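You operate a simulated robot arm through the tools that you are given. There is no shell and no other tool.

The job below is to be done with a simulated robot arm. You get a single attempt, and the scene is never put back.

TASK
Pack the silver parts tin with 3 nuts and 3 washers and put its lid on.
Fine: from the hopper, the nuts first, then the washers, dial set for each; teal slide back out; nothing else in it, nothing spilt. Where these are worked on the way, their far stop is far enough and under half their travel is too little: teal slide.

Only the result counts: the job must be done as asked and must still hold three seconds after the hand-in. Knocking over, shifting, dropping, spilling or breaking anything else fails it. Lids that push on must go on centred and level and be pressed home; caps that screw on are set level and turned clockwise until they are tight.

THE ROBOT
A 7-joint arm with a two-finger parallel gripper, fixed in place. Base frame: the origin is at the foot of the arm, x ahead of it, y to its left, z up; the work surface is at about z = 0. Lengths are in m, angles in degrees, forces in N, time in s.
With the tool pointing down near the work surface it reaches from about 0.24 to 0.62 m from the base axis. Its first joint turns from -66.0 to 66.0 degrees. Payload 2.6 kg.
Tool frame: the origin (TCP) lies between the finger pads and is the grasp point; the fingertips stand 0.03 m ahead of it; z points along the fingers, y is the line along which they close. Largest opening 0.094 m; finger width 0.028, thickness 0.01; the body of the gripper, 0.05 by 0.096 m, starts 0.055 m behind the TCP.
Orientation is that of the tool frame in the base frame, as a unit quaternion [w, x, y, z]. With the fingers straight down and closing along the base's y, the tool's x points along the base's -x, its y along +y and its z along -z.

THE INTERFACE
- The arm moves only by the tool servo_tool. Its argument "plan" is one flat list of numbers, 6 for each row, row after row: the shift along the base's x, y, z in mm, then the turn, a rotation vector about the base's x, y, z in degrees. In form: [tx, ty, tz, ax, ay, az, tx, ty, tz, ax, ay, az, ...]. A call has 1 to 20 rows; each row is the pose to reach, as a shift and turn from the pose commanded when the call began. "gripper" is the finger opening in mm, from 0 to 94, set as the call begins (left out, the last holds). Rows are played at 5 a second. More than 0.05 m and 8.6 degrees between two rows, or a gripper value outside its range, and nothing of the call is played. A pose out of reach is approached as far as the arm can. The call stops where the force on the tool passes 40 N (or 10 N more than at its start, if that is more) or the arm is blocked; 0.2 s more then pass. Each finger travels about 0.072 m/s and halts on what it meets, pressing with about 41 N; the grip force reading is that of the motor and also rises with nothing between the fingers. The clock runs only during rows and for 0.2 s after the last one: add rows that repeat a pose to give the fingers time. It gives the time, the measured TCP pose, the force on the tool (base axes), the opening and the grip force at its end, in the units of the frame above (readings bear some noise), with the torque about the TCP (base axes, N m) and any sound that the robot's microphone picked up.
- Cameras (640 x 400 px; columns grow to the right, rows downward): "scene" is fixed at [0.0394, 0.4307, 0.5711]; the picture's right is [-0.77, -0.64, 0.00], its down [-0.31, 0.38, -0.87] and it looks along [0.56, -0.67, -0.49] (base axes); focal length 311 px, centre (320, 200). "wrist" rides on the gripper at [0.076, 0.014, -0.102] in the tool frame; the picture's right is [-0.18, 0.98, 0.00], its down [-0.75, -0.14, -0.64] and it looks along [-0.63, -0.12, 0.77] (tool axes); focal length 243 px, centre (320, 200). There is no depth. A picture from a camera that has moved, and an enlarged one, comes with that camera's place and axes in the base frame and with its lens.
- camera(camera): a new picture of that camera. The clock stands still meanwhile.
- enlarge(camera, box): a new picture of the part [left, top, right, bottom] of that camera's present view, enlarged. The clock stands still meanwhile.
- sign_off(): hands the job in; it is judged then, once.

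Places have to be worked out from the pictures, the camera data and where the tool is seen. Open the gripper and draw the arm clear of the work before you hand the job in, unless the task says otherwise.

The tools are called after "Call:" as a command line: name --argument value ..., lists and objects as JSON in quotes. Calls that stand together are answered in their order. servo_tool: Moves the arm, as the interface text tells. Its arguments: {"type":"object","properties":{"plan":{"type":"array","items":{"type":"number"}},"gripper":{"type":"number"}},"required":["plan"]} The other tools are called the same way: camera (camera) takes a picture; enlarge (camera, box) takes an enlarged picture of a part of a camera's view; sign_off () hands the job in.

At the start:

```text
t: 0.0
ee_pos: [0.3605, 0.0074, 0.3565]
tcp_rot: [0.001, -0.001, 1.0, 0.0]
wrist_force: [0.1, 0.3, 0.9]
moment: [0.0, 0.0, -0.02]
opening: 0.0938
gripper_force: 0.1
```

scene: 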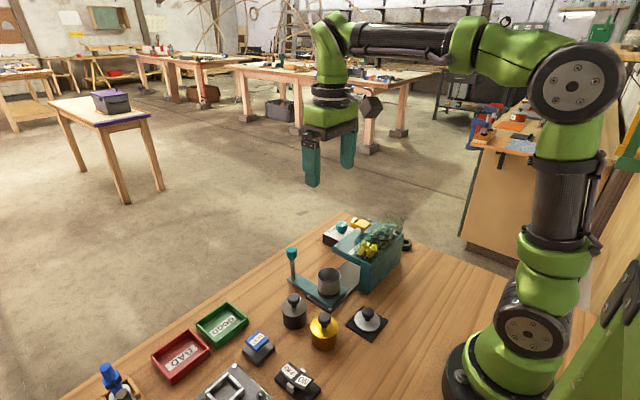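
wrist: 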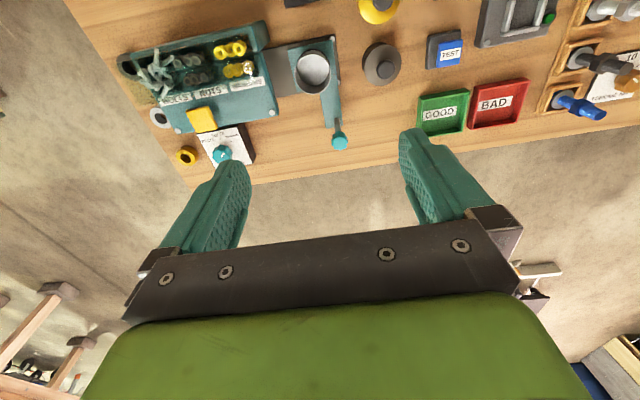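

I start by looking closely at the workspace from both cameras before moving anything.

Call:
enlarge --camera "scene" --box '[260, 200, 440, 312]'

Call:
enlarge --camera "scene" --box '[80, 280, 400, 400]'

Call:
enlarge --camera "wrist" --box '[100, 0, 360, 170]'

Call:
enlarge --camera "wrist" --box '[340, 0, 640, 160]'

```text
3.56 times, centred on (350, 256) of scene
camera zoom: at [0.0394, 0.4307, 0.5711], right [-0.77, -0.64, 0.0], down [-0.31, 0.38, -0.87], along [0.56, -0.67, -0.49], focal length 1105 px, centre (213, 1)
```

zoom: 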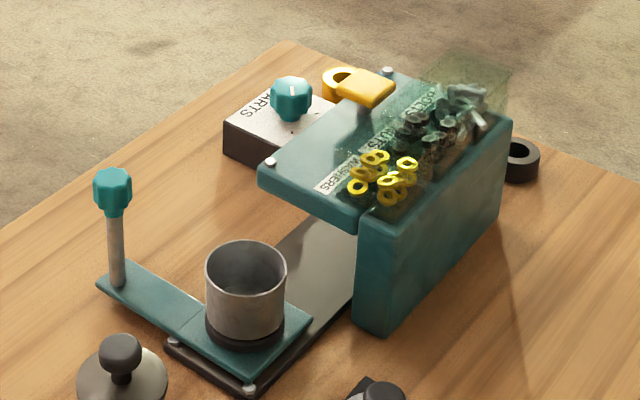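

```text
2.00 times, centred on (240, 340) of scene
camera zoom: at [0.0394, 0.4307, 0.5711], right [-0.77, -0.64, 0.0], down [-0.31, 0.38, -0.87], along [0.56, -0.67, -0.49], focal length 622 px, centre (480, -80)
```

zoom: 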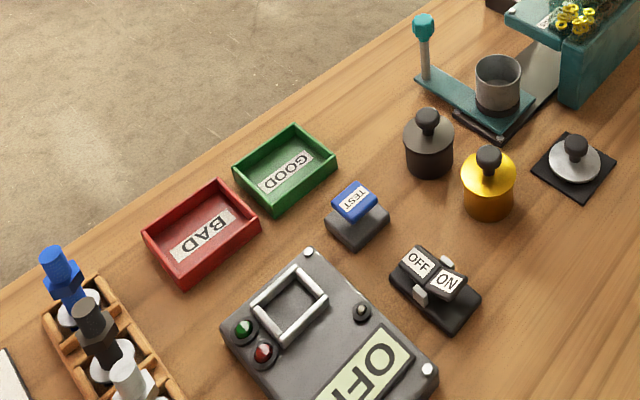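

```text
2.35 times, centred on (230, 85) of wrist
camera zoom: at [0.2853, 0.0217, 0.459], right [0.18, 0.98, 0.0], down [0.75, -0.14, 0.64], along [0.63, -0.12, -0.77], focal length 571 px, centre (532, 471)
```

zoom: 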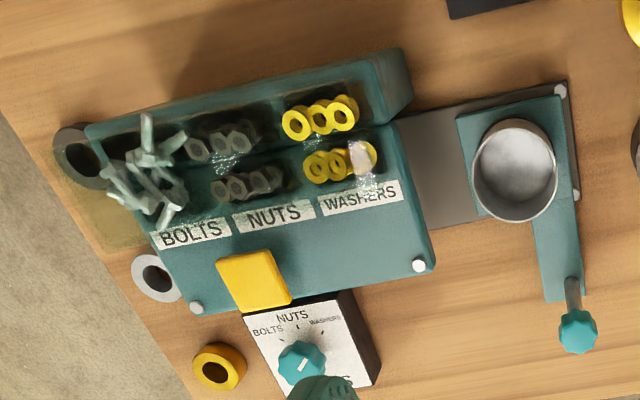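

```text
2.13 times, centred on (490, 80) of wrist
camera zoom: at [0.2853, 0.0217, 0.459], right [0.18, 0.98, 0.0], down [0.75, -0.14, 0.64], along [0.63, -0.12, -0.77], focal length 518 px, centre (-43, 456)
```

zoom: 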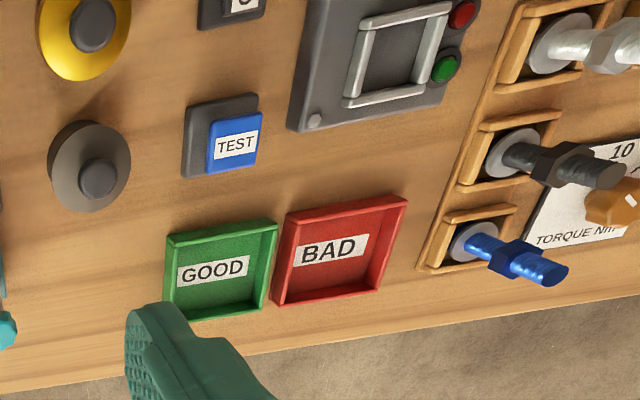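

The hopper is on the -y side with a yellow paddle and dial. The silver tin sits on the teal slide at about (0.37, -0.005), and the slide handle knob is near (0.474, 0.019, 0.083). I move up and to the side to view the hopper better.

Call:
servo_tool --plan '[-20, -30, 0, 0, 0, 0, -40, -60, 0, 0, 0, 0, -60, -90, 0, 0, 0, 0, -70, -120, -10, 0, 0, 0, -70, -120, -10, 0, 0, 0]'

Call:
camera --camera "wrist"

Call:
camera --camera "scene"

```text
t: 1.2
ee_pos: [0.2902, -0.112, 0.3476]
tcp_rot: [0.0, -0.001, 1.0, 0.0]
wrist_force: [0.5, -0.8, 0.4]
moment: [0.05, 0.01, 0.03]
opening: 0.094
gripper_force: 0.0
```

```text
taken
camera wrist: at [0.2145, -0.0978, 0.4496], right [0.18, 0.98, 0.0], down [0.75, -0.14, 0.64], along [0.63, -0.12, -0.77], focal length 243 px, centre (320, 200)
```

wrist: 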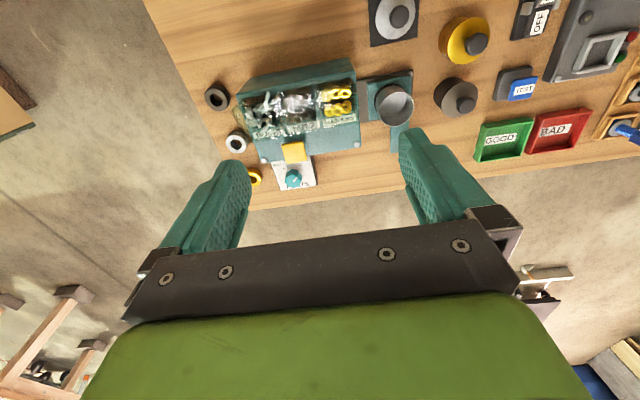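

```text
taken
```

scene: 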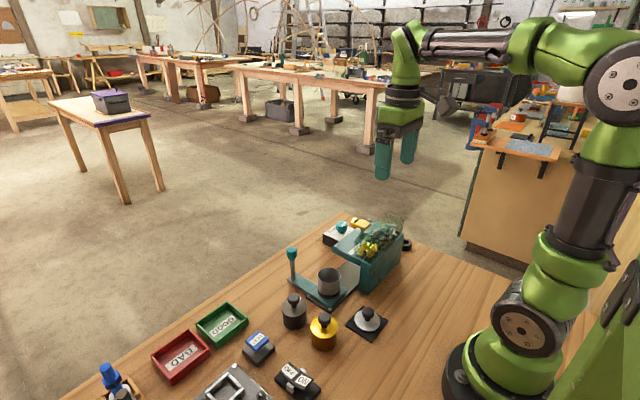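

Call:
enlarge --camera "wrist" --box '[190, 50, 430, 200]'

Call:
enlarge --camera "scene" --box '[310, 205, 420, 274]'

Call:
enlarge --camera "scene" --box '[270, 240, 400, 346]'

```text
2.67 times, centred on (310, 125) of wrist
camera zoom: at [0.2145, -0.0978, 0.4496], right [0.18, 0.98, 0.0], down [0.75, -0.14, 0.64], along [0.63, -0.12, -0.77], focal length 647 px, centre (347, 400)
```

zoom: 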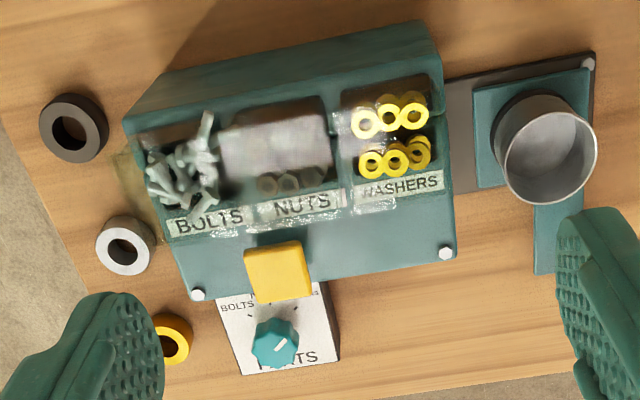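

```text
5.80 times, centred on (365, 240) of scene
camera zoom: at [0.0394, 0.4307, 0.5711], right [-0.77, -0.64, 0.0], down [-0.31, 0.38, -0.87], along [0.56, -0.67, -0.49], focal length 1802 px, centre (59, -29)
```

zoom: 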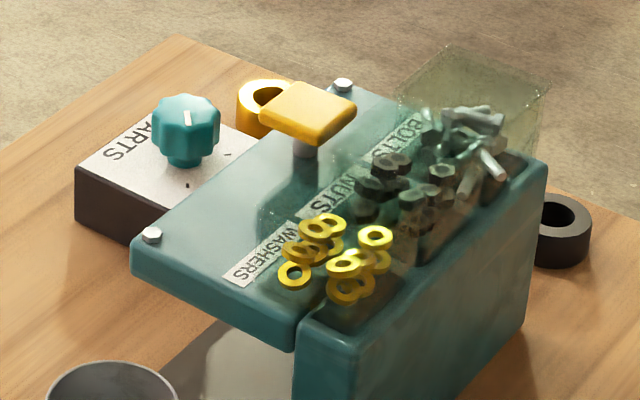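

```text
3.77 times, centred on (335, 293) of scene
camera zoom: at [0.0394, 0.4307, 0.5711], right [-0.77, -0.64, 0.0], down [-0.31, 0.38, -0.87], along [0.56, -0.67, -0.49], focal length 1173 px, centre (263, -151)
```

zoom: 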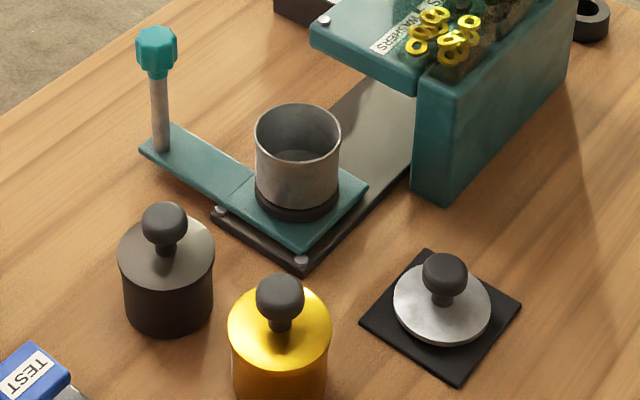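

I want the dial pointer and labels at close range, so I move above it (staying well above the hopper) and look.

Call:
servo_tool --plan '[40, -20, -10, 0, 0, 0, 80, -40, -30, 0, 0, 0, 120, -60, -60, 0, 0, 0, 150, -80, -80, 0, 0, 0, 170, -92, -98, 0, 0, 0, 170, -92, -98, 0, 0, 0]'

Call:
camera --camera "wrist"

Call:
enlarge --camera "wrist" --box '[240, 40, 400, 140]'

```text
refused: row 3 steps farther than a row can; nothing moved
```

```text
taken
camera wrist: at [0.2145, -0.0978, 0.4496], right [0.18, 0.98, 0.0], down [0.75, -0.14, 0.64], along [0.63, -0.12, -0.77], focal length 243 px, centre (320, 200)
```

wrist: 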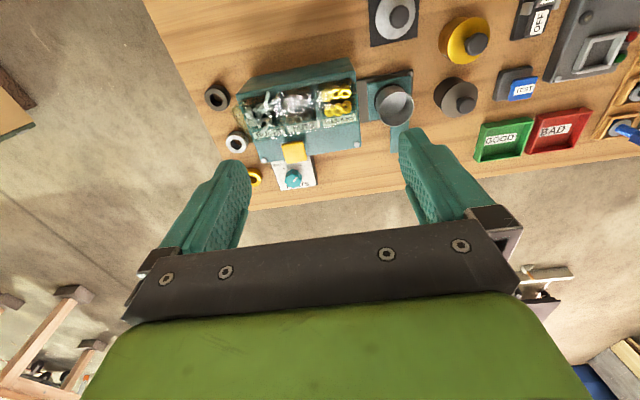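

```text
4.00 times, centred on (320, 90) of wrist
camera zoom: at [0.2145, -0.0978, 0.4496], right [0.18, 0.98, 0.0], down [0.75, -0.14, 0.64], along [0.63, -0.12, -0.77], focal length 970 px, centre (320, 640)
```

zoom: 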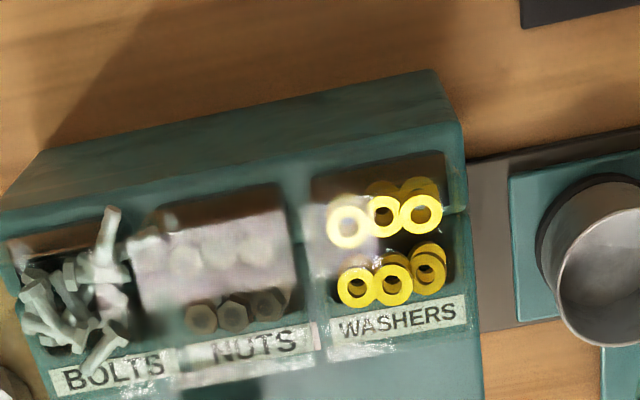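

The step was too large and nothing moved; I repeat the move with smaller steps.

Call:
servo_tool --plan '[25, -14, -12, 0, 0, 0, 50, -28, -25, 0, 0, 0, 75, -42, -40, 0, 0, 0, 100, -56, -55, 0, 0, 0, 125, -70, -70, 0, 0, 0, 150, -82, -85, 0, 0, 0, 170, -92, -98, 0, 0, 0, 170, -92, -98, 0, 0, 0]'

Call:
camera --camera "wrist"

Call:
enlarge --camera "wrist" --box '[240, 40, 400, 140]'

Call:
camera --camera "scene"

```text
t: 3.0
ee_pos: [0.4612, -0.2061, 0.2476]
tcp_rot: [0.001, 0.001, 1.0, 0.0]
wrist_force: [-0.4, -0.1, 0.3]
moment: [-0.03, 0.0, 0.04]
opening: 0.094
gripper_force: 0.0
```

```text
taken
camera wrist: at [0.3851, -0.191, 0.3501], right [0.18, 0.98, 0.0], down [0.75, -0.14, 0.64], along [0.63, -0.12, -0.77], focal length 243 px, centre (320, 200)
```

wrist: 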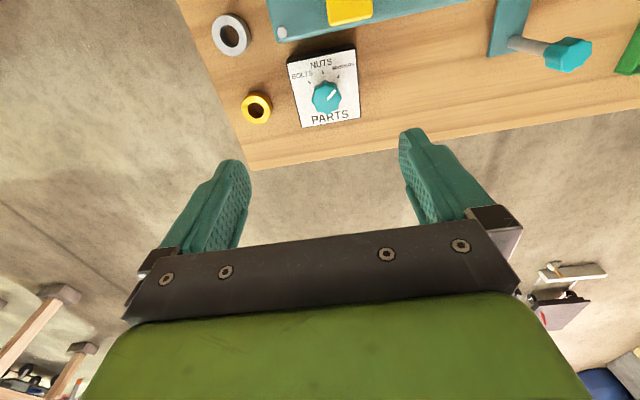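

```text
4.00 times, centred on (320, 90) of wrist
camera zoom: at [0.3851, -0.191, 0.3501], right [0.18, 0.98, 0.0], down [0.75, -0.14, 0.64], along [0.63, -0.12, -0.77], focal length 970 px, centre (320, 640)
```

zoom: 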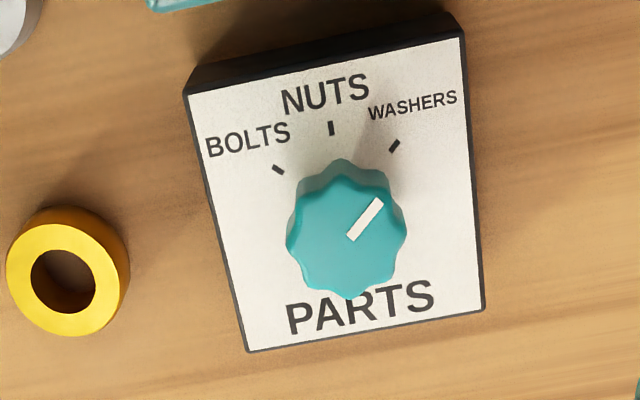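

```text
taken
```

scene: 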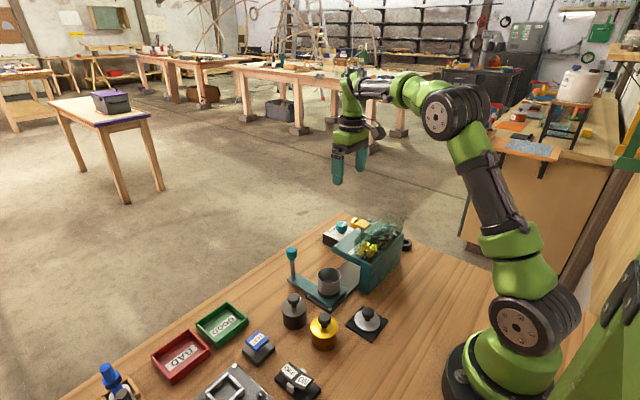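

The dial currently points to WASHERS; ticks lie about 49° apart with NUTS toward -x. The knob axis comes out at about (0.475, -0.201), top at z≈0.058. I'll come down above it with the fingers partly open, then check.

Call:
servo_tool --plan '[14, 5, -30, 0, 0, 0, 14, 5, -60, 0, 0, 0, 14, 5, -90, 0, 0, 0, 14, 5, -120, 0, 0, 0, 14, 5, -140, 0, 0, 0, 14, 5, -140, 0, 0, 0]' --gripper 70

Call:
camera --camera "wrist"

Call:
enlarge --camera "scene" --box '[290, 180, 420, 260]'

```text
t: 4.4
ee_pos: [0.4732, -0.1989, 0.108]
tcp_rot: [0.0, 0.001, 1.0, -0.001]
wrist_force: [-0.8, 0.1, -0.9]
moment: [0.0, -0.02, 0.01]
opening: 0.0698
gripper_force: 0.0
```

```text
taken
camera wrist: at [0.3979, -0.1846, 0.2108], right [0.18, 0.98, 0.0], down [0.75, -0.14, 0.64], along [0.63, -0.12, -0.77], focal length 243 px, centre (320, 200)
```

wrist: 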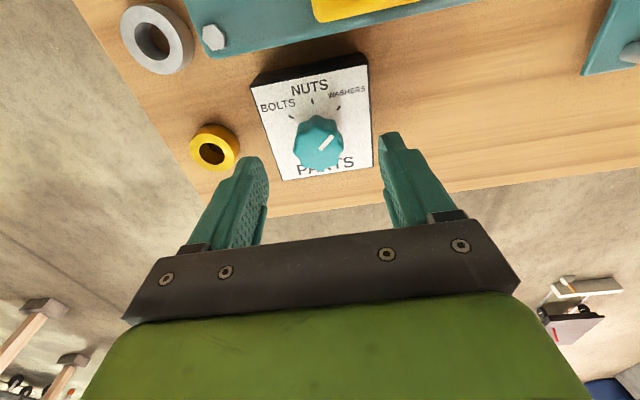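

```text
4.92 times, centred on (355, 220) of scene
camera zoom: at [0.0394, 0.4307, 0.5711], right [-0.77, -0.64, 0.0], down [-0.31, 0.38, -0.87], along [0.56, -0.67, -0.49], focal length 1530 px, centre (148, 102)
```

zoom: 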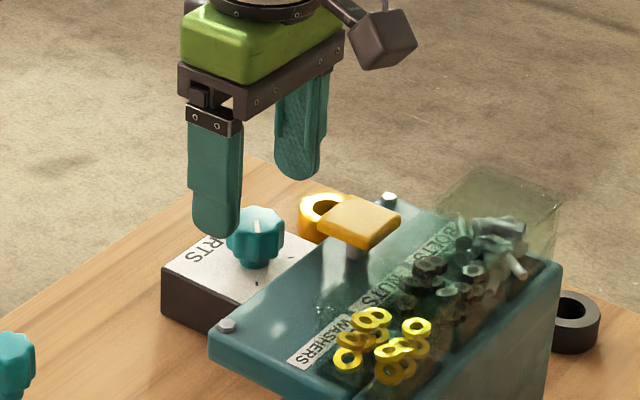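

Alignment looks right (knob centre ≈ (0.475, -0.199)). I lower the fingertips around the knob, keeping above the plate.

Call:
servo_tool --plan '[1, 0, -10, 0, 0, 0, 1, 0, -20, 0, 0, 0, 1, 0, -28, 0, 0, 0, 1, 0, -34, 0, 0, 0, 1, 0, -34, 0, 0, 0]'

Call:
camera --camera "wrist"

Call:
enlarge --camera "scene" --box '[290, 190, 420, 270]'

```text
t: 5.6
ee_pos: [0.4764, -0.1994, 0.0737]
tcp_rot: [0.0, 0.0, 1.0, 0.001]
wrist_force: [-0.3, -0.3, 0.3]
moment: [0.01, -0.01, 0.01]
opening: 0.07
gripper_force: 0.1
```

```text
taken
camera wrist: at [0.4004, -0.1856, 0.177], right [0.18, 0.98, 0.0], down [0.75, -0.14, 0.64], along [0.63, -0.12, -0.77], focal length 243 px, centre (320, 200)
```

wrist: 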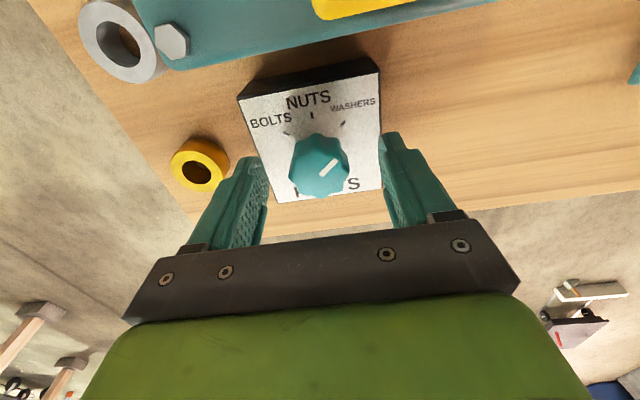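

```text
4.92 times, centred on (355, 230) of scene
camera zoom: at [0.0394, 0.4307, 0.5711], right [-0.77, -0.64, 0.0], down [-0.31, 0.38, -0.87], along [0.56, -0.67, -0.49], focal length 1530 px, centre (148, 52)
```

zoom: 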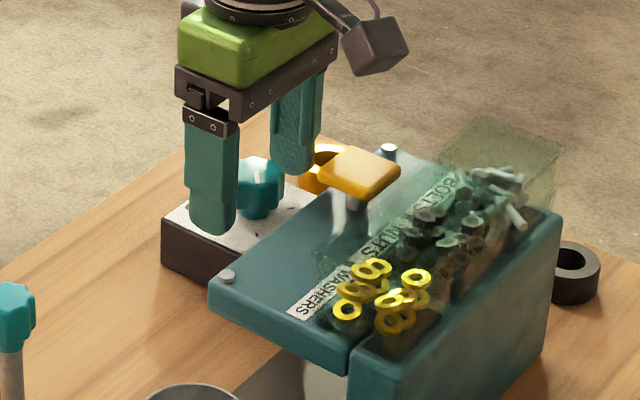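

The fingers straddle the knob without contact. I close on it.

Call:
servo_tool --plan '[1, 0, -34, 0, 0, 0, 1, 0, -34, 0, 0, 0, 1, 0, -34, 0, 0, 0, 1, 0, -34, 0, 0, 0, 1, 0, -34, 0, 0, 0]' --gripper 15

Call:
camera --camera "wrist"

```text
t: 5.9
ee_pos: [0.4766, -0.2006, 0.0651]
tcp_rot: [0.002, 0.001, 1.0, 0.0]
wrist_force: [-0.5, -1.3, 3.6]
moment: [-0.07, -0.05, 0.02]
opening: 0.0327
gripper_force: 10.1
stopped in row 1: the force on the tool passed its limit at 108 N (the readings are from after the stop); the commanded pose is now the measured one
```

```text
taken
camera wrist: at [0.4009, -0.1859, 0.1675], right [0.19, 0.98, 0.0], down [0.75, -0.14, 0.64], along [0.63, -0.12, -0.76], focal length 243 px, centre (320, 200)
```

wrist: 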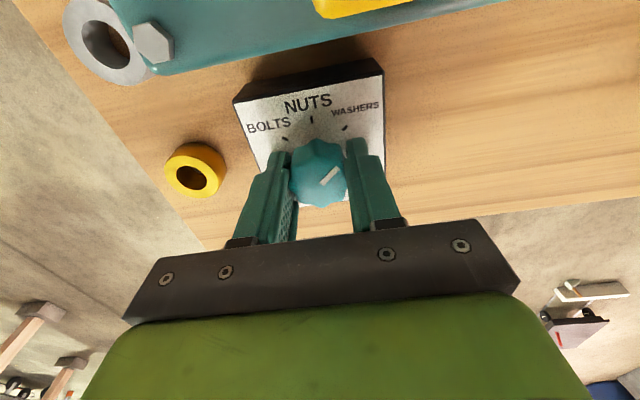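

I mistakenly repeated the offset, and the fingertips reached the dial plate (z≈0.035). I open slightly, back up 8 mm and re-grip, with zero offsets from here on.

Call:
servo_tool --plan '[0, 0, 0, 0, 0, 0, 0, 0, 0, 0, 0, 0, 0, 0, 4, 0, 0, 0, 0, 0, 8, 0, 0, 0, 0, 0, 8, 0, 0, 0]' --gripper 60

Call:
camera --camera "wrist"

Call:
enlarge --camera "scene" --box '[290, 190, 420, 270]'

```text
t: 7.1
ee_pos: [0.4768, -0.2001, 0.0734]
tcp_rot: [0.0, 0.001, 1.0, 0.0]
wrist_force: [0.1, 0.4, -0.3]
moment: [0.01, 0.02, -0.02]
opening: 0.0597
gripper_force: 0.2
```

```text
taken
camera wrist: at [0.401, -0.1853, 0.1751], right [0.19, 0.98, 0.0], down [0.75, -0.14, 0.64], along [0.63, -0.12, -0.77], focal length 243 px, centre (320, 200)
```

wrist: 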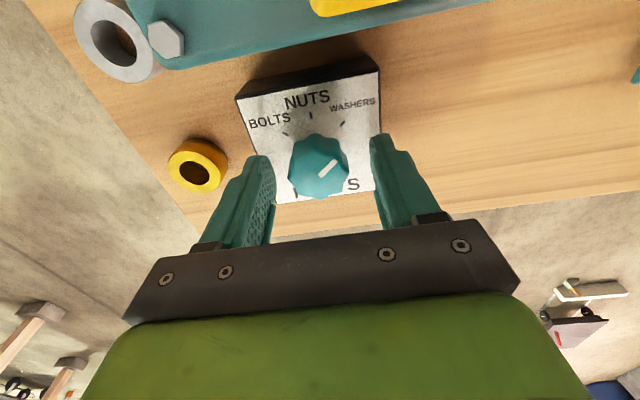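

```text
4.92 times, centred on (355, 230) of scene
camera zoom: at [0.0394, 0.4307, 0.5711], right [-0.77, -0.64, 0.0], down [-0.31, 0.38, -0.87], along [0.56, -0.67, -0.49], focal length 1530 px, centre (148, 52)
```

zoom: 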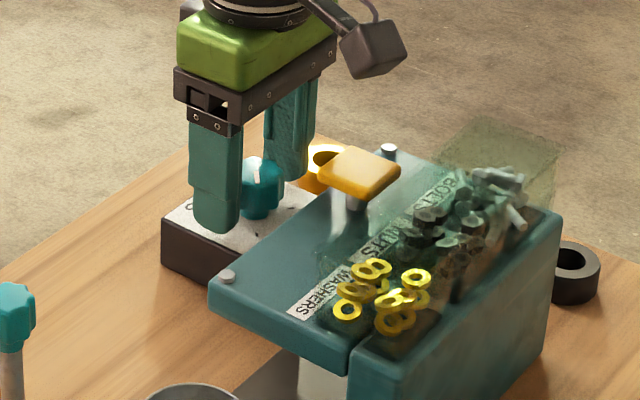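

Everything is unmoved and the pointer is still on WASHERS. I close on the knob with no pose change.

Call:
servo_tool --plan '[0, 0, 0, 0, 0, 0, 0, 0, 0, 0, 0, 0, 0, 0, 0, 0, 0, 0, 0, 0, 0, 0, 0, 0]' --gripper 20

```text
t: 8.1
ee_pos: [0.4767, -0.2, 0.0726]
tcp_rot: [0.001, 0.001, 1.0, 0.0]
wrist_force: [2.5, -5.0, -1.2]
moment: [-0.13, -0.07, -0.01]
opening: 0.0325
gripper_force: 45.3
```

The knob is gripped (32.5 mm). I turn it +49° about z (from WASHERS to NUTS) in small steps.

Call:
servo_tool --plan '[0, 0, 0, 0, 0, 6, 0, 0, 0, 0, 0, 12, 0, 0, 0, 0, 0, 18, 0, 0, 0, 0, 0, 24, 0, 0, 0, 0, 0, 30, 0, 0, 0, 0, 0, 36, 0, 0, 0, 0, 0, 42, 0, 0, 0, 0, 0, 48, 0, 0, 0, 0, 0, 49, 0, 0, 0, 0, 0, 49]'

Call:
camera --camera "wrist"

Call:
enlarge --camera "scene" --box '[290, 190, 420, 270]'

```text
t: 10.3
ee_pos: [0.477, -0.1979, 0.0718]
tcp_rot: [0.0, -0.415, 0.91, 0.003]
wrist_force: [-16.6, 12.2, 14.6]
moment: [0.02, 0.63, -0.02]
opening: 0.0321
gripper_force: 45.1
```

```text
taken
camera wrist: at [0.4161, -0.2475, 0.1751], right [-0.62, 0.78, 0.01], down [0.6, 0.47, 0.64], along [0.5, 0.4, -0.77], focal length 243 px, centre (320, 200)
```

wrist: 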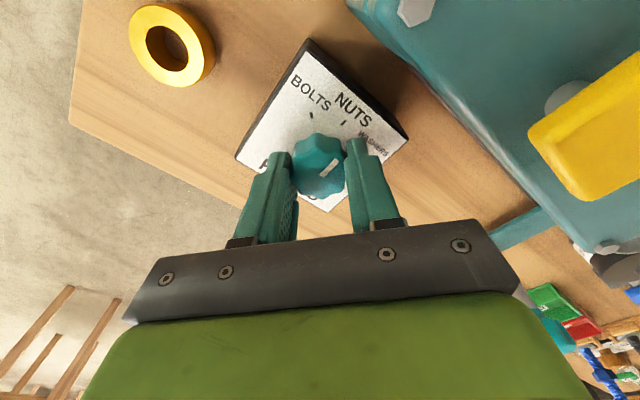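

```text
4.92 times, centred on (355, 230) of scene
camera zoom: at [0.0393, 0.4308, 0.5711], right [-0.77, -0.64, 0.0], down [-0.31, 0.38, -0.87], along [0.56, -0.67, -0.49], focal length 1530 px, centre (148, 52)
```

zoom: 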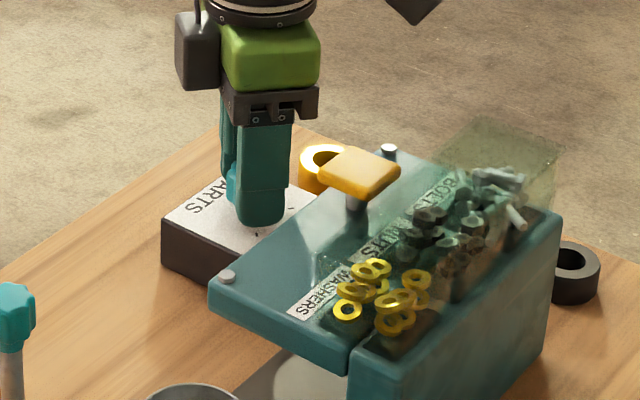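

The knob turned with the gripper. I open gently and rise to check the pointer.

Call:
servo_tool --plan '[0, 0, 0, 0, 0, 0, 0, 0, 0, 0, 0, 0, 0, 0, 30, 0, 0, 0, 0, 0, 60, 0, 0, 0, 0, 0, 90, 0, 0, -8, 0, 0, 90, 0, 0, -16, 0, 0, 90, 0, 0, -24, 0, 0, 90, 0, 0, -32, 0, 0, 90, 0, 0, -40, 0, 0, 90, 0, 0, -48, 0, 0, 90, 0, 0, -49, 0, 0, 90, 0, 0, -49]' --gripper 60

Call:
enlarge --camera "wrist" --box '[240, 60, 400, 160]'

Call:
enlarge --camera "scene" --box '[290, 190, 420, 270]'

```text
t: 12.9
ee_pos: [0.4769, -0.1989, 0.1629]
tcp_rot: [0.001, 0.0, 1.0, 0.0]
wrist_force: [0.6, 0.0, 0.7]
moment: [-0.01, 0.06, -0.01]
opening: 0.0598
gripper_force: 0.1
```

```text
4.00 times, centred on (320, 110) of wrist
camera zoom: at [0.4004, -0.1852, 0.2651], right [0.19, 0.98, 0.0], down [0.75, -0.14, 0.64], along [0.63, -0.12, -0.77], focal length 970 px, centre (320, 560)
```

zoom: 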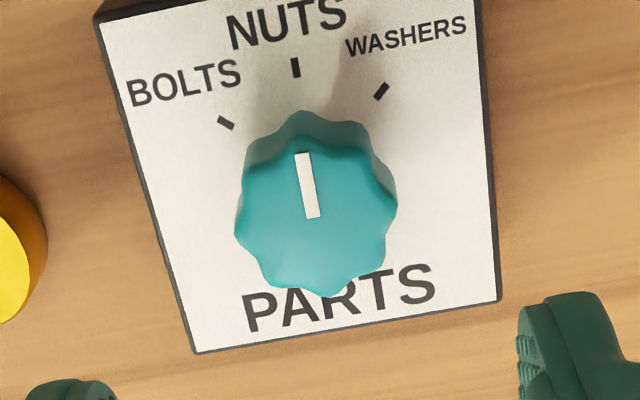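

```text
4.92 times, centred on (355, 230) of scene
camera zoom: at [0.0394, 0.4307, 0.5711], right [-0.77, -0.64, 0.0], down [-0.31, 0.38, -0.87], along [0.56, -0.67, -0.49], focal length 1530 px, centre (148, 52)
```

zoom: 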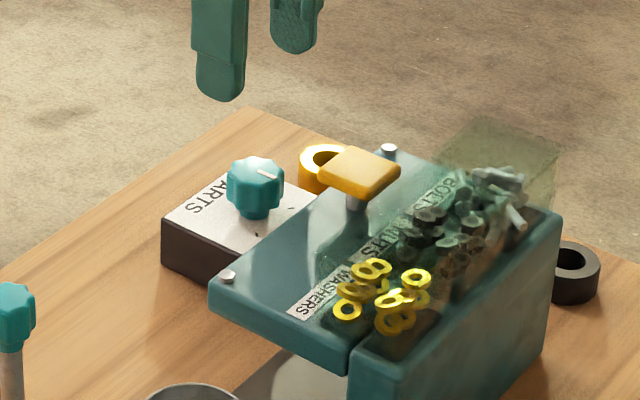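

The dial is squarely on NUTS. I move over to the slide handle at about (0.474, 0.019) and look before descending.

Call:
servo_tool --plan '[0, 35, 10, 0, 0, 0, 0, 70, 20, 0, 0, 0, 0, 105, 20, 0, 0, 0, 0, 140, 20, 0, 0, 0, 0, 175, 20, 0, 0, 0, -2, 205, 20, 0, 0, 0, -2, 218, 20, 0, 0, 0, -2, 218, 20, 0, 0, 0]'

Call:
camera --camera "wrist"

Call:
enlarge --camera "wrist" --box '[220, 0, 420, 150]'

Call:
enlarge --camera "scene" --box '[250, 210, 390, 310]'

```text
t: 14.7
ee_pos: [0.4743, 0.0191, 0.1833]
tcp_rot: [0.001, 0.0, 1.0, 0.0]
wrist_force: [-0.2, -0.3, 0.3]
moment: [0.02, -0.01, -0.01]
opening: 0.0598
gripper_force: 0.1
```

```text
taken
camera wrist: at [0.398, 0.0324, 0.2861], right [0.19, 0.98, 0.0], down [0.75, -0.14, 0.64], along [0.63, -0.12, -0.77], focal length 243 px, centre (320, 200)
```

wrist: 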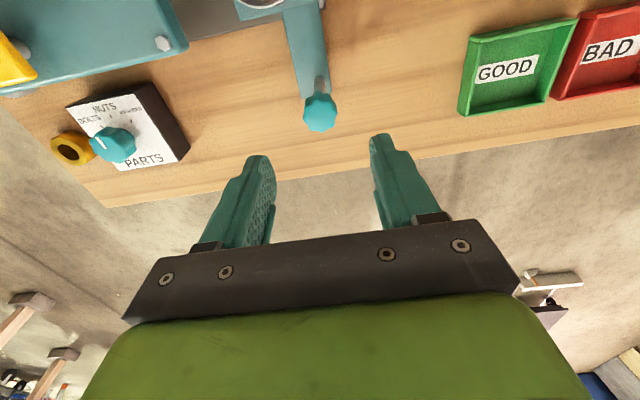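

```text
2.67 times, centred on (320, 75) of wrist
camera zoom: at [0.398, 0.0324, 0.2861], right [0.19, 0.98, 0.0], down [0.75, -0.14, 0.64], along [0.63, -0.12, -0.77], focal length 647 px, centre (320, 533)
```

zoom: 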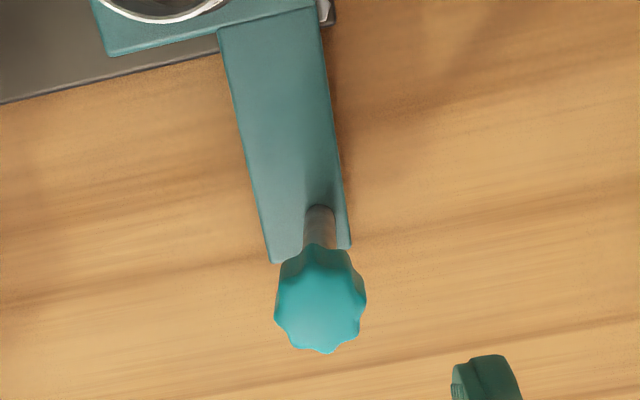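

```text
4.00 times, centred on (320, 260) of scene
camera zoom: at [0.0394, 0.4307, 0.5711], right [-0.77, -0.64, 0.0], down [-0.31, 0.38, -0.87], along [0.56, -0.67, -0.49], focal length 1243 px, centre (320, -40)
```

zoom: 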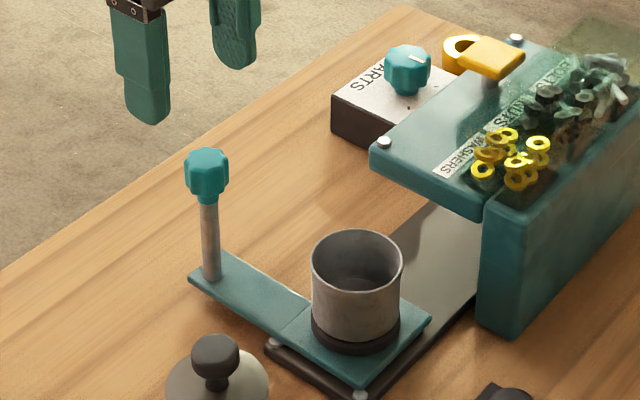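

The handle knob is at about (0.471, 0.019), z 0.07–0.095. I descend around it with fingers open and then close.

Call:
servo_tool --plan '[-3, 0, -25, 0, 0, 0, -3, 0, -50, 0, 0, 0, -3, 0, -75, 0, 0, 0, -3, 0, -100, 0, 0, 0, -3, 0, -100, 0, 0, 0]'

Call:
camera --camera "wrist"

Call:
enlarge --camera "scene" --box '[250, 210, 390, 310]'

```text
t: 15.9
ee_pos: [0.4715, 0.0187, 0.0812]
tcp_rot: [0.001, 0.0, 1.0, 0.0]
wrist_force: [-0.5, 0.1, 0.4]
moment: [-0.01, -0.01, 0.03]
opening: 0.0602
gripper_force: 0.1
```

```text
taken
camera wrist: at [0.3954, 0.0327, 0.1842], right [0.19, 0.98, 0.0], down [0.75, -0.14, 0.64], along [0.63, -0.12, -0.77], focal length 243 px, centre (320, 200)
```

wrist: 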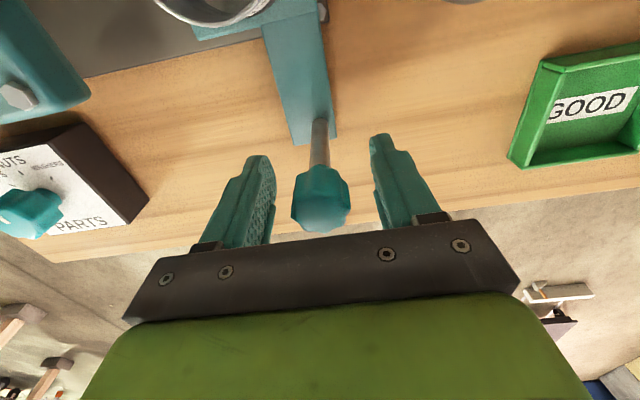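

```text
4.00 times, centred on (320, 260) of scene
camera zoom: at [0.0394, 0.4307, 0.5711], right [-0.77, -0.64, 0.0], down [-0.31, 0.38, -0.87], along [0.56, -0.67, -0.49], focal length 1243 px, centre (320, -40)
```

zoom: 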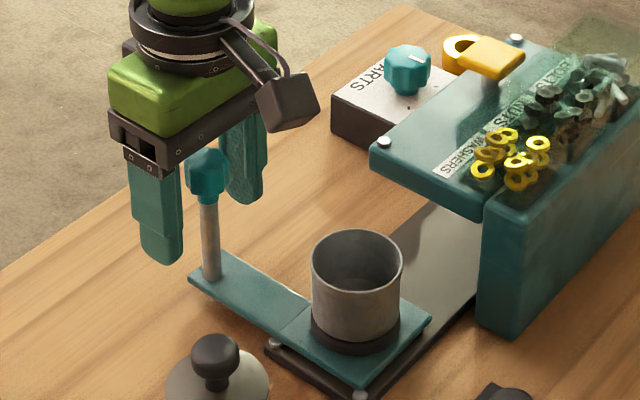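

The knob sits between the fingers, slightly above the TCP. I rise 5 mm and close on it.

Call:
servo_tool --plan '[0, 0, 5, 0, 0, 0, 0, 0, 5, 0, 0, 0, 0, 0, 5, 0, 0, 0, 0, 0, 5, 0, 0, 0, 0, 0, 5, 0, 0, 0]' --gripper 15

Call:
enlarge --camera "scene" --box '[250, 210, 390, 310]'

```text
t: 17.1
ee_pos: [0.4719, 0.019, 0.0856]
tcp_rot: [0.002, 0.0, 1.0, 0.0]
wrist_force: [7.4, 1.6, -17.6]
moment: [0.0, -0.28, 0.02]
opening: 0.028
gripper_force: 45.1
```

```text
4.00 times, centred on (320, 260) of scene
camera zoom: at [0.0395, 0.4307, 0.5711], right [-0.77, -0.64, 0.0], down [-0.31, 0.38, -0.87], along [0.56, -0.67, -0.49], focal length 1243 px, centre (320, -40)
```

zoom: 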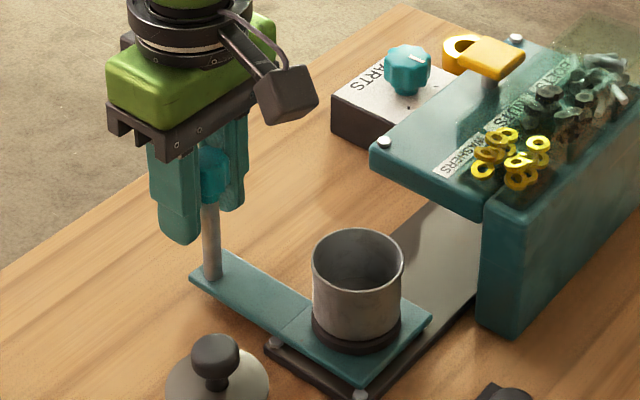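

Gripped (28 mm). I slide it along -y slowly and watch the force.

Call:
servo_tool --plan '[0, -3, 0, 0, 0, 0, 0, -7, 0, 0, 0, 0, 0, -12, 0, 0, 0, 0, 0, -17, 0, 0, 0, 0, 0, -22, 0, 0, 0, 0, 0, -27, 0, 0, 0, 0, 0, -32, 0, 0, 0, 0, 0, -37, 0, 0, 0, 0, 0, -42, 0, 0, 0, 0, 0, -47, 0, 0, 0, 0, 0, -52, 0, 0, 0, 0, 0, -57, 0, 0, 0, 0, 0, -60, 0, 0, 0, 0, 0, -60, 0, 0, 0, 0]'

Call:
enlarge --camera "scene" --box '[250, 210, 390, 310]'

```text
t: 20.1
ee_pos: [0.4708, -0.0413, 0.0875]
tcp_rot: [0.0, 0.002, 1.0, 0.001]
wrist_force: [-20.2, 0.6, 1.9]
moment: [0.1, 0.33, -0.06]
opening: 0.0277
gripper_force: 44.9
```

```text
4.00 times, centred on (320, 260) of scene
camera zoom: at [0.0394, 0.4307, 0.5711], right [-0.77, -0.64, 0.0], down [-0.31, 0.38, -0.87], along [0.56, -0.67, -0.49], focal length 1243 px, centre (320, -40)
```

zoom: 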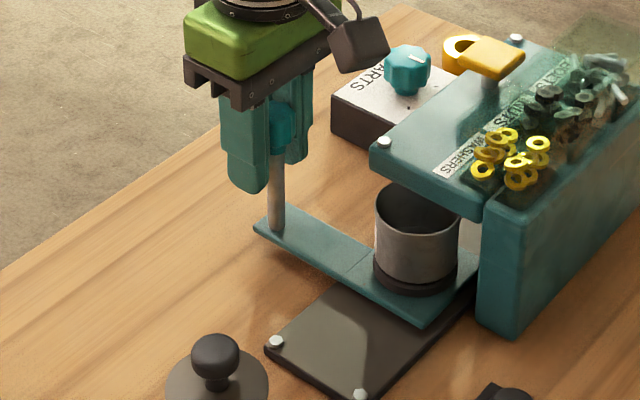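

It slides smoothly with the tin following. There's some sideways force (-20 N in x), so I relieve it by 1 mm and continue inwards.

Call:
servo_tool --plan '[-1, -4, 0, 0, 0, 0, -1, -9, 0, 0, 0, 0, -1, -14, 0, 0, 0, 0, -1, -19, 0, 0, 0, 0, -1, -24, 0, 0, 0, 0, -1, -29, 0, 0, 0, 0, -1, -34, 0, 0, 0, 0, -1, -38, 0, 0, 0, 0, -1, -42, 0, 0, 0, 0, -1, -46, 0, 0, 0, 0, -1, -50, 0, 0, 0, 0, -1, -50, 0, 0, 0, 0]'

Call:
enlarge --camera "scene" --box '[250, 210, 390, 310]'

```text
t: 22.7
ee_pos: [0.4714, -0.0915, 0.0888]
tcp_rot: [0.0, 0.0, 1.0, 0.0]
wrist_force: [-0.1, -1.2, -20.1]
moment: [0.05, -0.66, 0.11]
opening: 0.0274
gripper_force: 45.0
```

```text
4.00 times, centred on (320, 260) of scene
camera zoom: at [0.0395, 0.4307, 0.5711], right [-0.77, -0.64, 0.0], down [-0.31, 0.38, -0.87], along [0.56, -0.67, -0.49], focal length 1243 px, centre (320, -40)
```

zoom: 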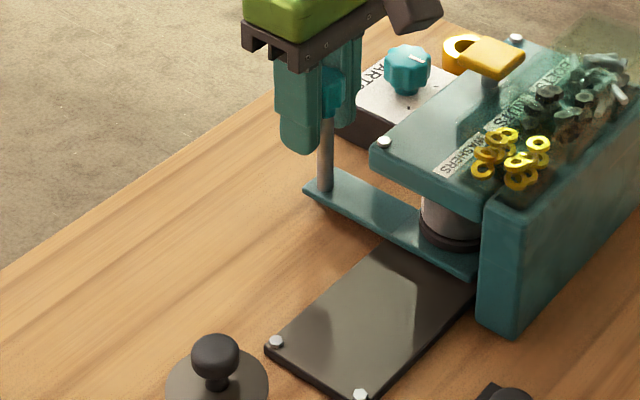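

Tin is entering under the plate with no stop yet. I continue in 3 mm steps.

Call:
servo_tool --plan '[0, -3, 0, 0, 0, 0, 0, -6, 0, 0, 0, 0, 0, -9, 0, 0, 0, 0, 0, -12, 0, 0, 0, 0, 0, -15, 0, 0, 0, 0, 0, -18, 0, 0, 0, 0, 0, -21, 0, 0, 0, 0, 0, -24, 0, 0, 0, 0, 0, -27, 0, 0, 0, 0, 0, -30, 0, 0, 0, 0]'

Call:
enlarge --camera "scene" --box '[250, 210, 390, 310]'

Call:
camera --camera "wrist"

```text
t: 23.8
ee_pos: [0.4703, -0.0956, 0.0879]
tcp_rot: [-0.003, -0.001, 1.0, 0.009]
wrist_force: [-5.3, 1.2, 4.0]
moment: [0.05, 0.05, 0.0]
opening: 0.0261
gripper_force: 45.1
stopped in row 5: the force on the tool passed its limit at 44 N (the readings are from after the stop); the commanded pose is now the measured one
```

```text
4.00 times, centred on (320, 260) of scene
camera zoom: at [0.0394, 0.4307, 0.5711], right [-0.77, -0.64, 0.0], down [-0.31, 0.38, -0.87], along [0.56, -0.67, -0.49], focal length 1243 px, centre (320, -40)
```

zoom: 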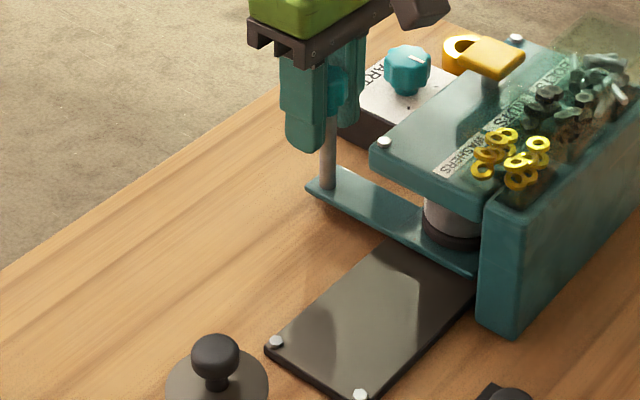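

```text
taken
camera wrist: at [0.394, -0.0828, 0.191], right [0.18, 0.98, 0.02], down [0.76, -0.15, 0.64], along [0.63, -0.1, -0.77], focal length 243 px, centre (320, 200)
```

wrist: 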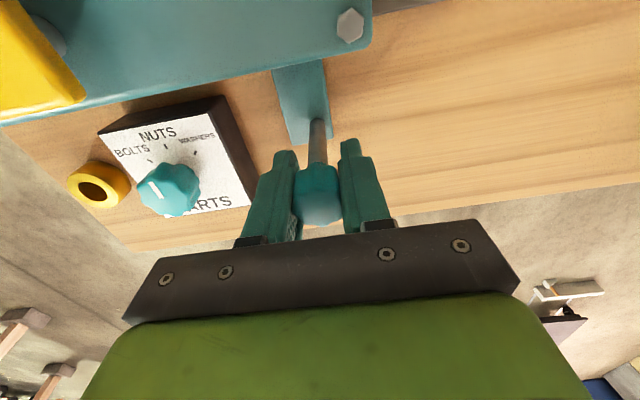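

Resistance met at y≈-0.0955 (travel about 0.115 m). I release the handle to see whether this is the true stop or just a jam.

Call:
servo_tool --plan '[0, 0, 0, 0, 0, 0, 0, 0, 0, 0, 0, 0, 0, 0, 0, 0, 0, 0]' --gripper 60

Call:
camera --camera "wrist"

Call:
enlarge --camera "scene" --box '[290, 220, 400, 300]'

```text
t: 24.6
ee_pos: [0.4712, -0.0953, 0.0874]
tcp_rot: [-0.002, 0.0, 1.0, 0.008]
wrist_force: [-0.2, -0.3, -0.5]
moment: [0.0, 0.03, 0.02]
opening: 0.0601
gripper_force: 0.0
```

```text
taken
camera wrist: at [0.3943, -0.0831, 0.1908], right [0.18, 0.98, 0.01], down [0.76, -0.15, 0.64], along [0.63, -0.1, -0.77], focal length 243 px, centre (320, 200)
```

wrist: 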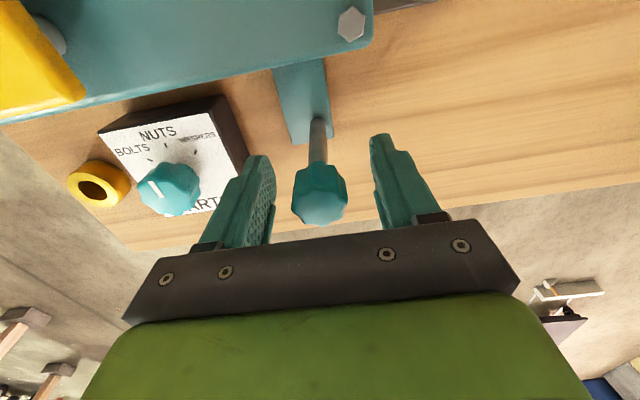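

```text
5.00 times, centred on (345, 260) of scene
camera zoom: at [0.0394, 0.4307, 0.5711], right [-0.77, -0.64, 0.0], down [-0.31, 0.38, -0.87], along [0.56, -0.67, -0.49], focal length 1554 px, centre (195, -100)
```

zoom: 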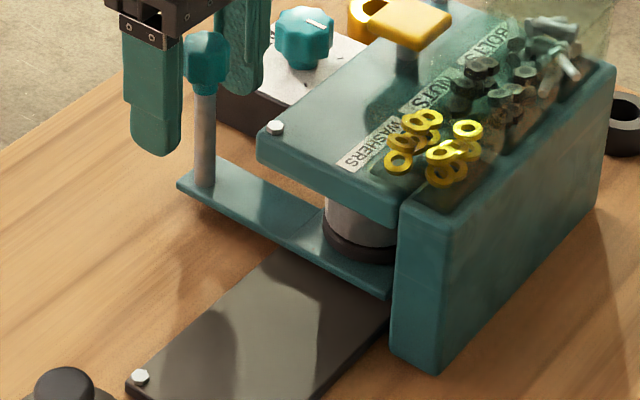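

The tin is under the plate, but I want to be sure it's at the far stop. I lift clear, straighten the tool, close the fingers and push low on the post from the +y side.

Call:
servo_tool --plan '[0, 0, 30, -0.9, 0, 0, 0, 0, 60, -0.9, -0.2, 0, 0, 20, 60, -0.9, -0.2, 0, 0, 42, 60, -0.9, -0.2, 0, 0, 42, 60, -0.9, -0.2, 0]'

Call:
servo_tool --plan '[0, 0, 0, 0, 0, 0, 0, 0, 0, 0, 0, 0, 0, 0, -25, 0, 0, 0, 0, 0, -50, 0, 0, 0, 0, 0, -75, 0, 0, 0, 0, 0, -82, 0, 0, 0, 0, 0, -82, 0, 0, 0]' --gripper 0

Call:
enlarge --camera "scene" --box '[250, 210, 390, 310]'

Call:
camera --camera "wrist"

```text
t: 25.8
ee_pos: [0.47, -0.0517, 0.1471]
tcp_rot: [0.001, -0.001, 1.0, 0.0]
wrist_force: [-0.7, -0.3, -0.3]
moment: [-0.02, 0.02, 0.0]
opening: 0.0598
gripper_force: 0.1
```

```text
t: 27.4
ee_pos: [0.4701, -0.0537, 0.0656]
tcp_rot: [0.0, -0.002, 1.0, 0.0]
wrist_force: [0.6, 0.1, -0.4]
moment: [-0.01, -0.01, -0.01]
opening: 0.0
gripper_force: 32.6
```

```text
4.00 times, centred on (320, 260) of scene
camera zoom: at [0.0394, 0.4307, 0.5711], right [-0.77, -0.64, 0.0], down [-0.31, 0.38, -0.87], along [0.56, -0.67, -0.49], focal length 1243 px, centre (320, -40)
```

zoom: 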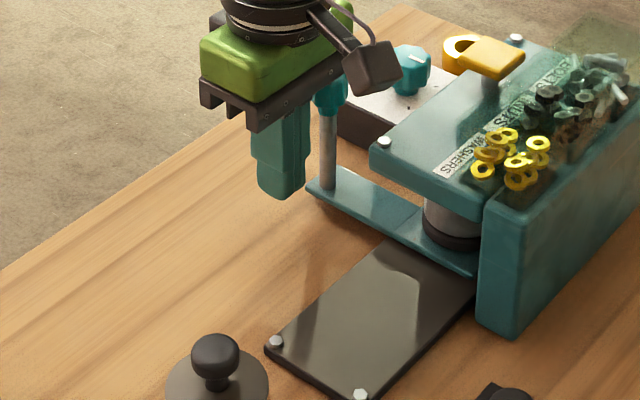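

```text
taken
camera wrist: at [0.3943, -0.0387, 0.1685], right [0.18, 0.98, 0.0], down [0.75, -0.14, 0.64], along [0.63, -0.12, -0.77], focal length 243 px, centre (320, 200)
```

wrist: 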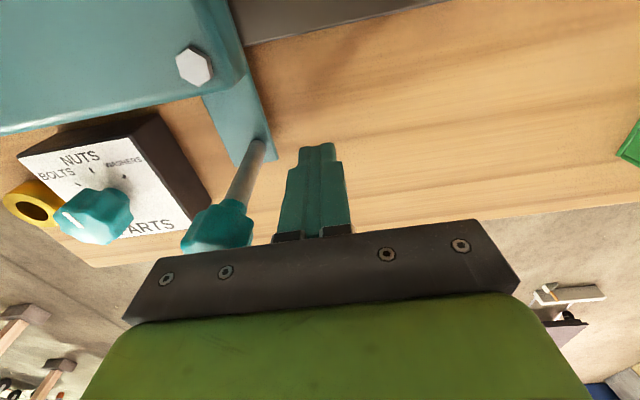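

Now I push -y in small steps; contact is expected near TCP y≈-0.071.

Call:
servo_tool --plan '[0, -5, 0, 0, 0, 0, 0, -10, 0, 0, 0, 0, 0, -14, 0, 0, 0, 0, 0, -17, 0, 0, 0, 0, 0, -19, 0, 0, 0, 0, 0, -21, 0, 0, 0, 0, 0, -23, 0, 0, 0, 0, 0, -25, 0, 0, 0, 0, 0, -27, 0, 0, 0, 0, 0, -29, 0, 0, 0, 0, 0, -31, 0, 0, 0, 0, 0, -33, 0, 0, 0, 0, 0, -35, 0, 0, 0, 0]'

Call:
enlarge --camera "scene" --box '[250, 210, 390, 310]'

```text
t: 29.2
ee_pos: [0.47, -0.0681, 0.0671]
tcp_rot: [-0.001, -0.005, 1.0, 0.007]
wrist_force: [-0.1, 3.7, 1.1]
moment: [-0.08, -0.03, 0.0]
opening: 0.0
gripper_force: 33.5
stopped in row 8: the force on the tool passed its limit at 41 N (the readings are from after the stop); the commanded pose is now the measured one
```

```text
4.00 times, centred on (320, 260) of scene
camera zoom: at [0.0395, 0.4307, 0.5711], right [-0.77, -0.64, 0.0], down [-0.31, 0.38, -0.87], along [0.56, -0.67, -0.49], focal length 1243 px, centre (320, -40)
```

zoom: 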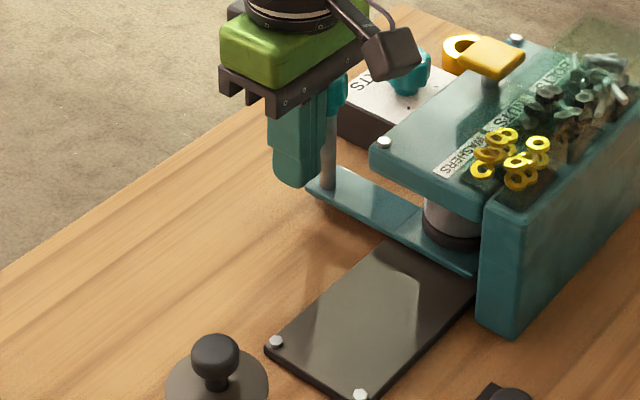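

The slide is firmly at its far stop (41 N, no motion). Next, I lift and move over to the yellow button at about (0.386, -0.170, 0.117), stopping above it to refine its position.

Call:
servo_tool --plan '[0, 8, 10, 0, 0, 0, 0, 8, 40, -0.4, 0, -0.3, 0, 8, 80, -0.8, 0, -0.6, 0, 8, 120, -0.8, 0, -0.6, -25, -20, 133, -0.8, 0, -0.6, -50, -45, 133, -0.8, 0, -0.6, -70, -75, 133, -0.8, 0, -0.6, -84, -102, 133, -0.8, 0, -0.6, -84, -102, 133, -0.8, 0, -0.6]'

Call:
camera --camera "wrist"

Call:
enlarge --camera "scene" --box '[310, 180, 420, 260]'

```text
t: 31.2
ee_pos: [0.3857, -0.1732, 0.1996]
tcp_rot: [-0.001, 0.001, 1.0, -0.001]
wrist_force: [-0.4, -0.8, 0.5]
moment: [-0.01, -0.03, -0.02]
opening: 0.0002
gripper_force: 33.3
```

```text
taken
camera wrist: at [0.3099, -0.1577, 0.3025], right [0.19, 0.98, 0.0], down [0.75, -0.14, 0.64], along [0.63, -0.12, -0.77], focal length 243 px, centre (320, 200)
```

wrist: 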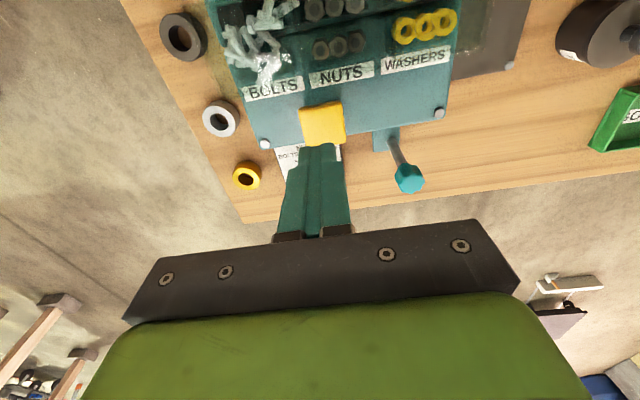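

```text
5.00 times, centred on (365, 220) of scene
camera zoom: at [0.0394, 0.4307, 0.5711], right [-0.77, -0.64, 0.0], down [-0.31, 0.38, -0.87], along [0.56, -0.67, -0.49], focal length 1554 px, centre (95, 100)
```

zoom: 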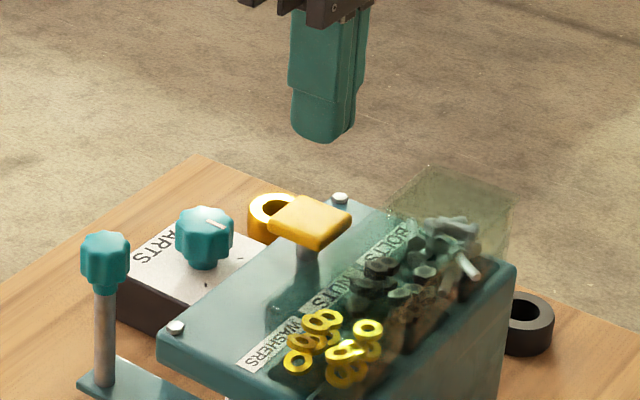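

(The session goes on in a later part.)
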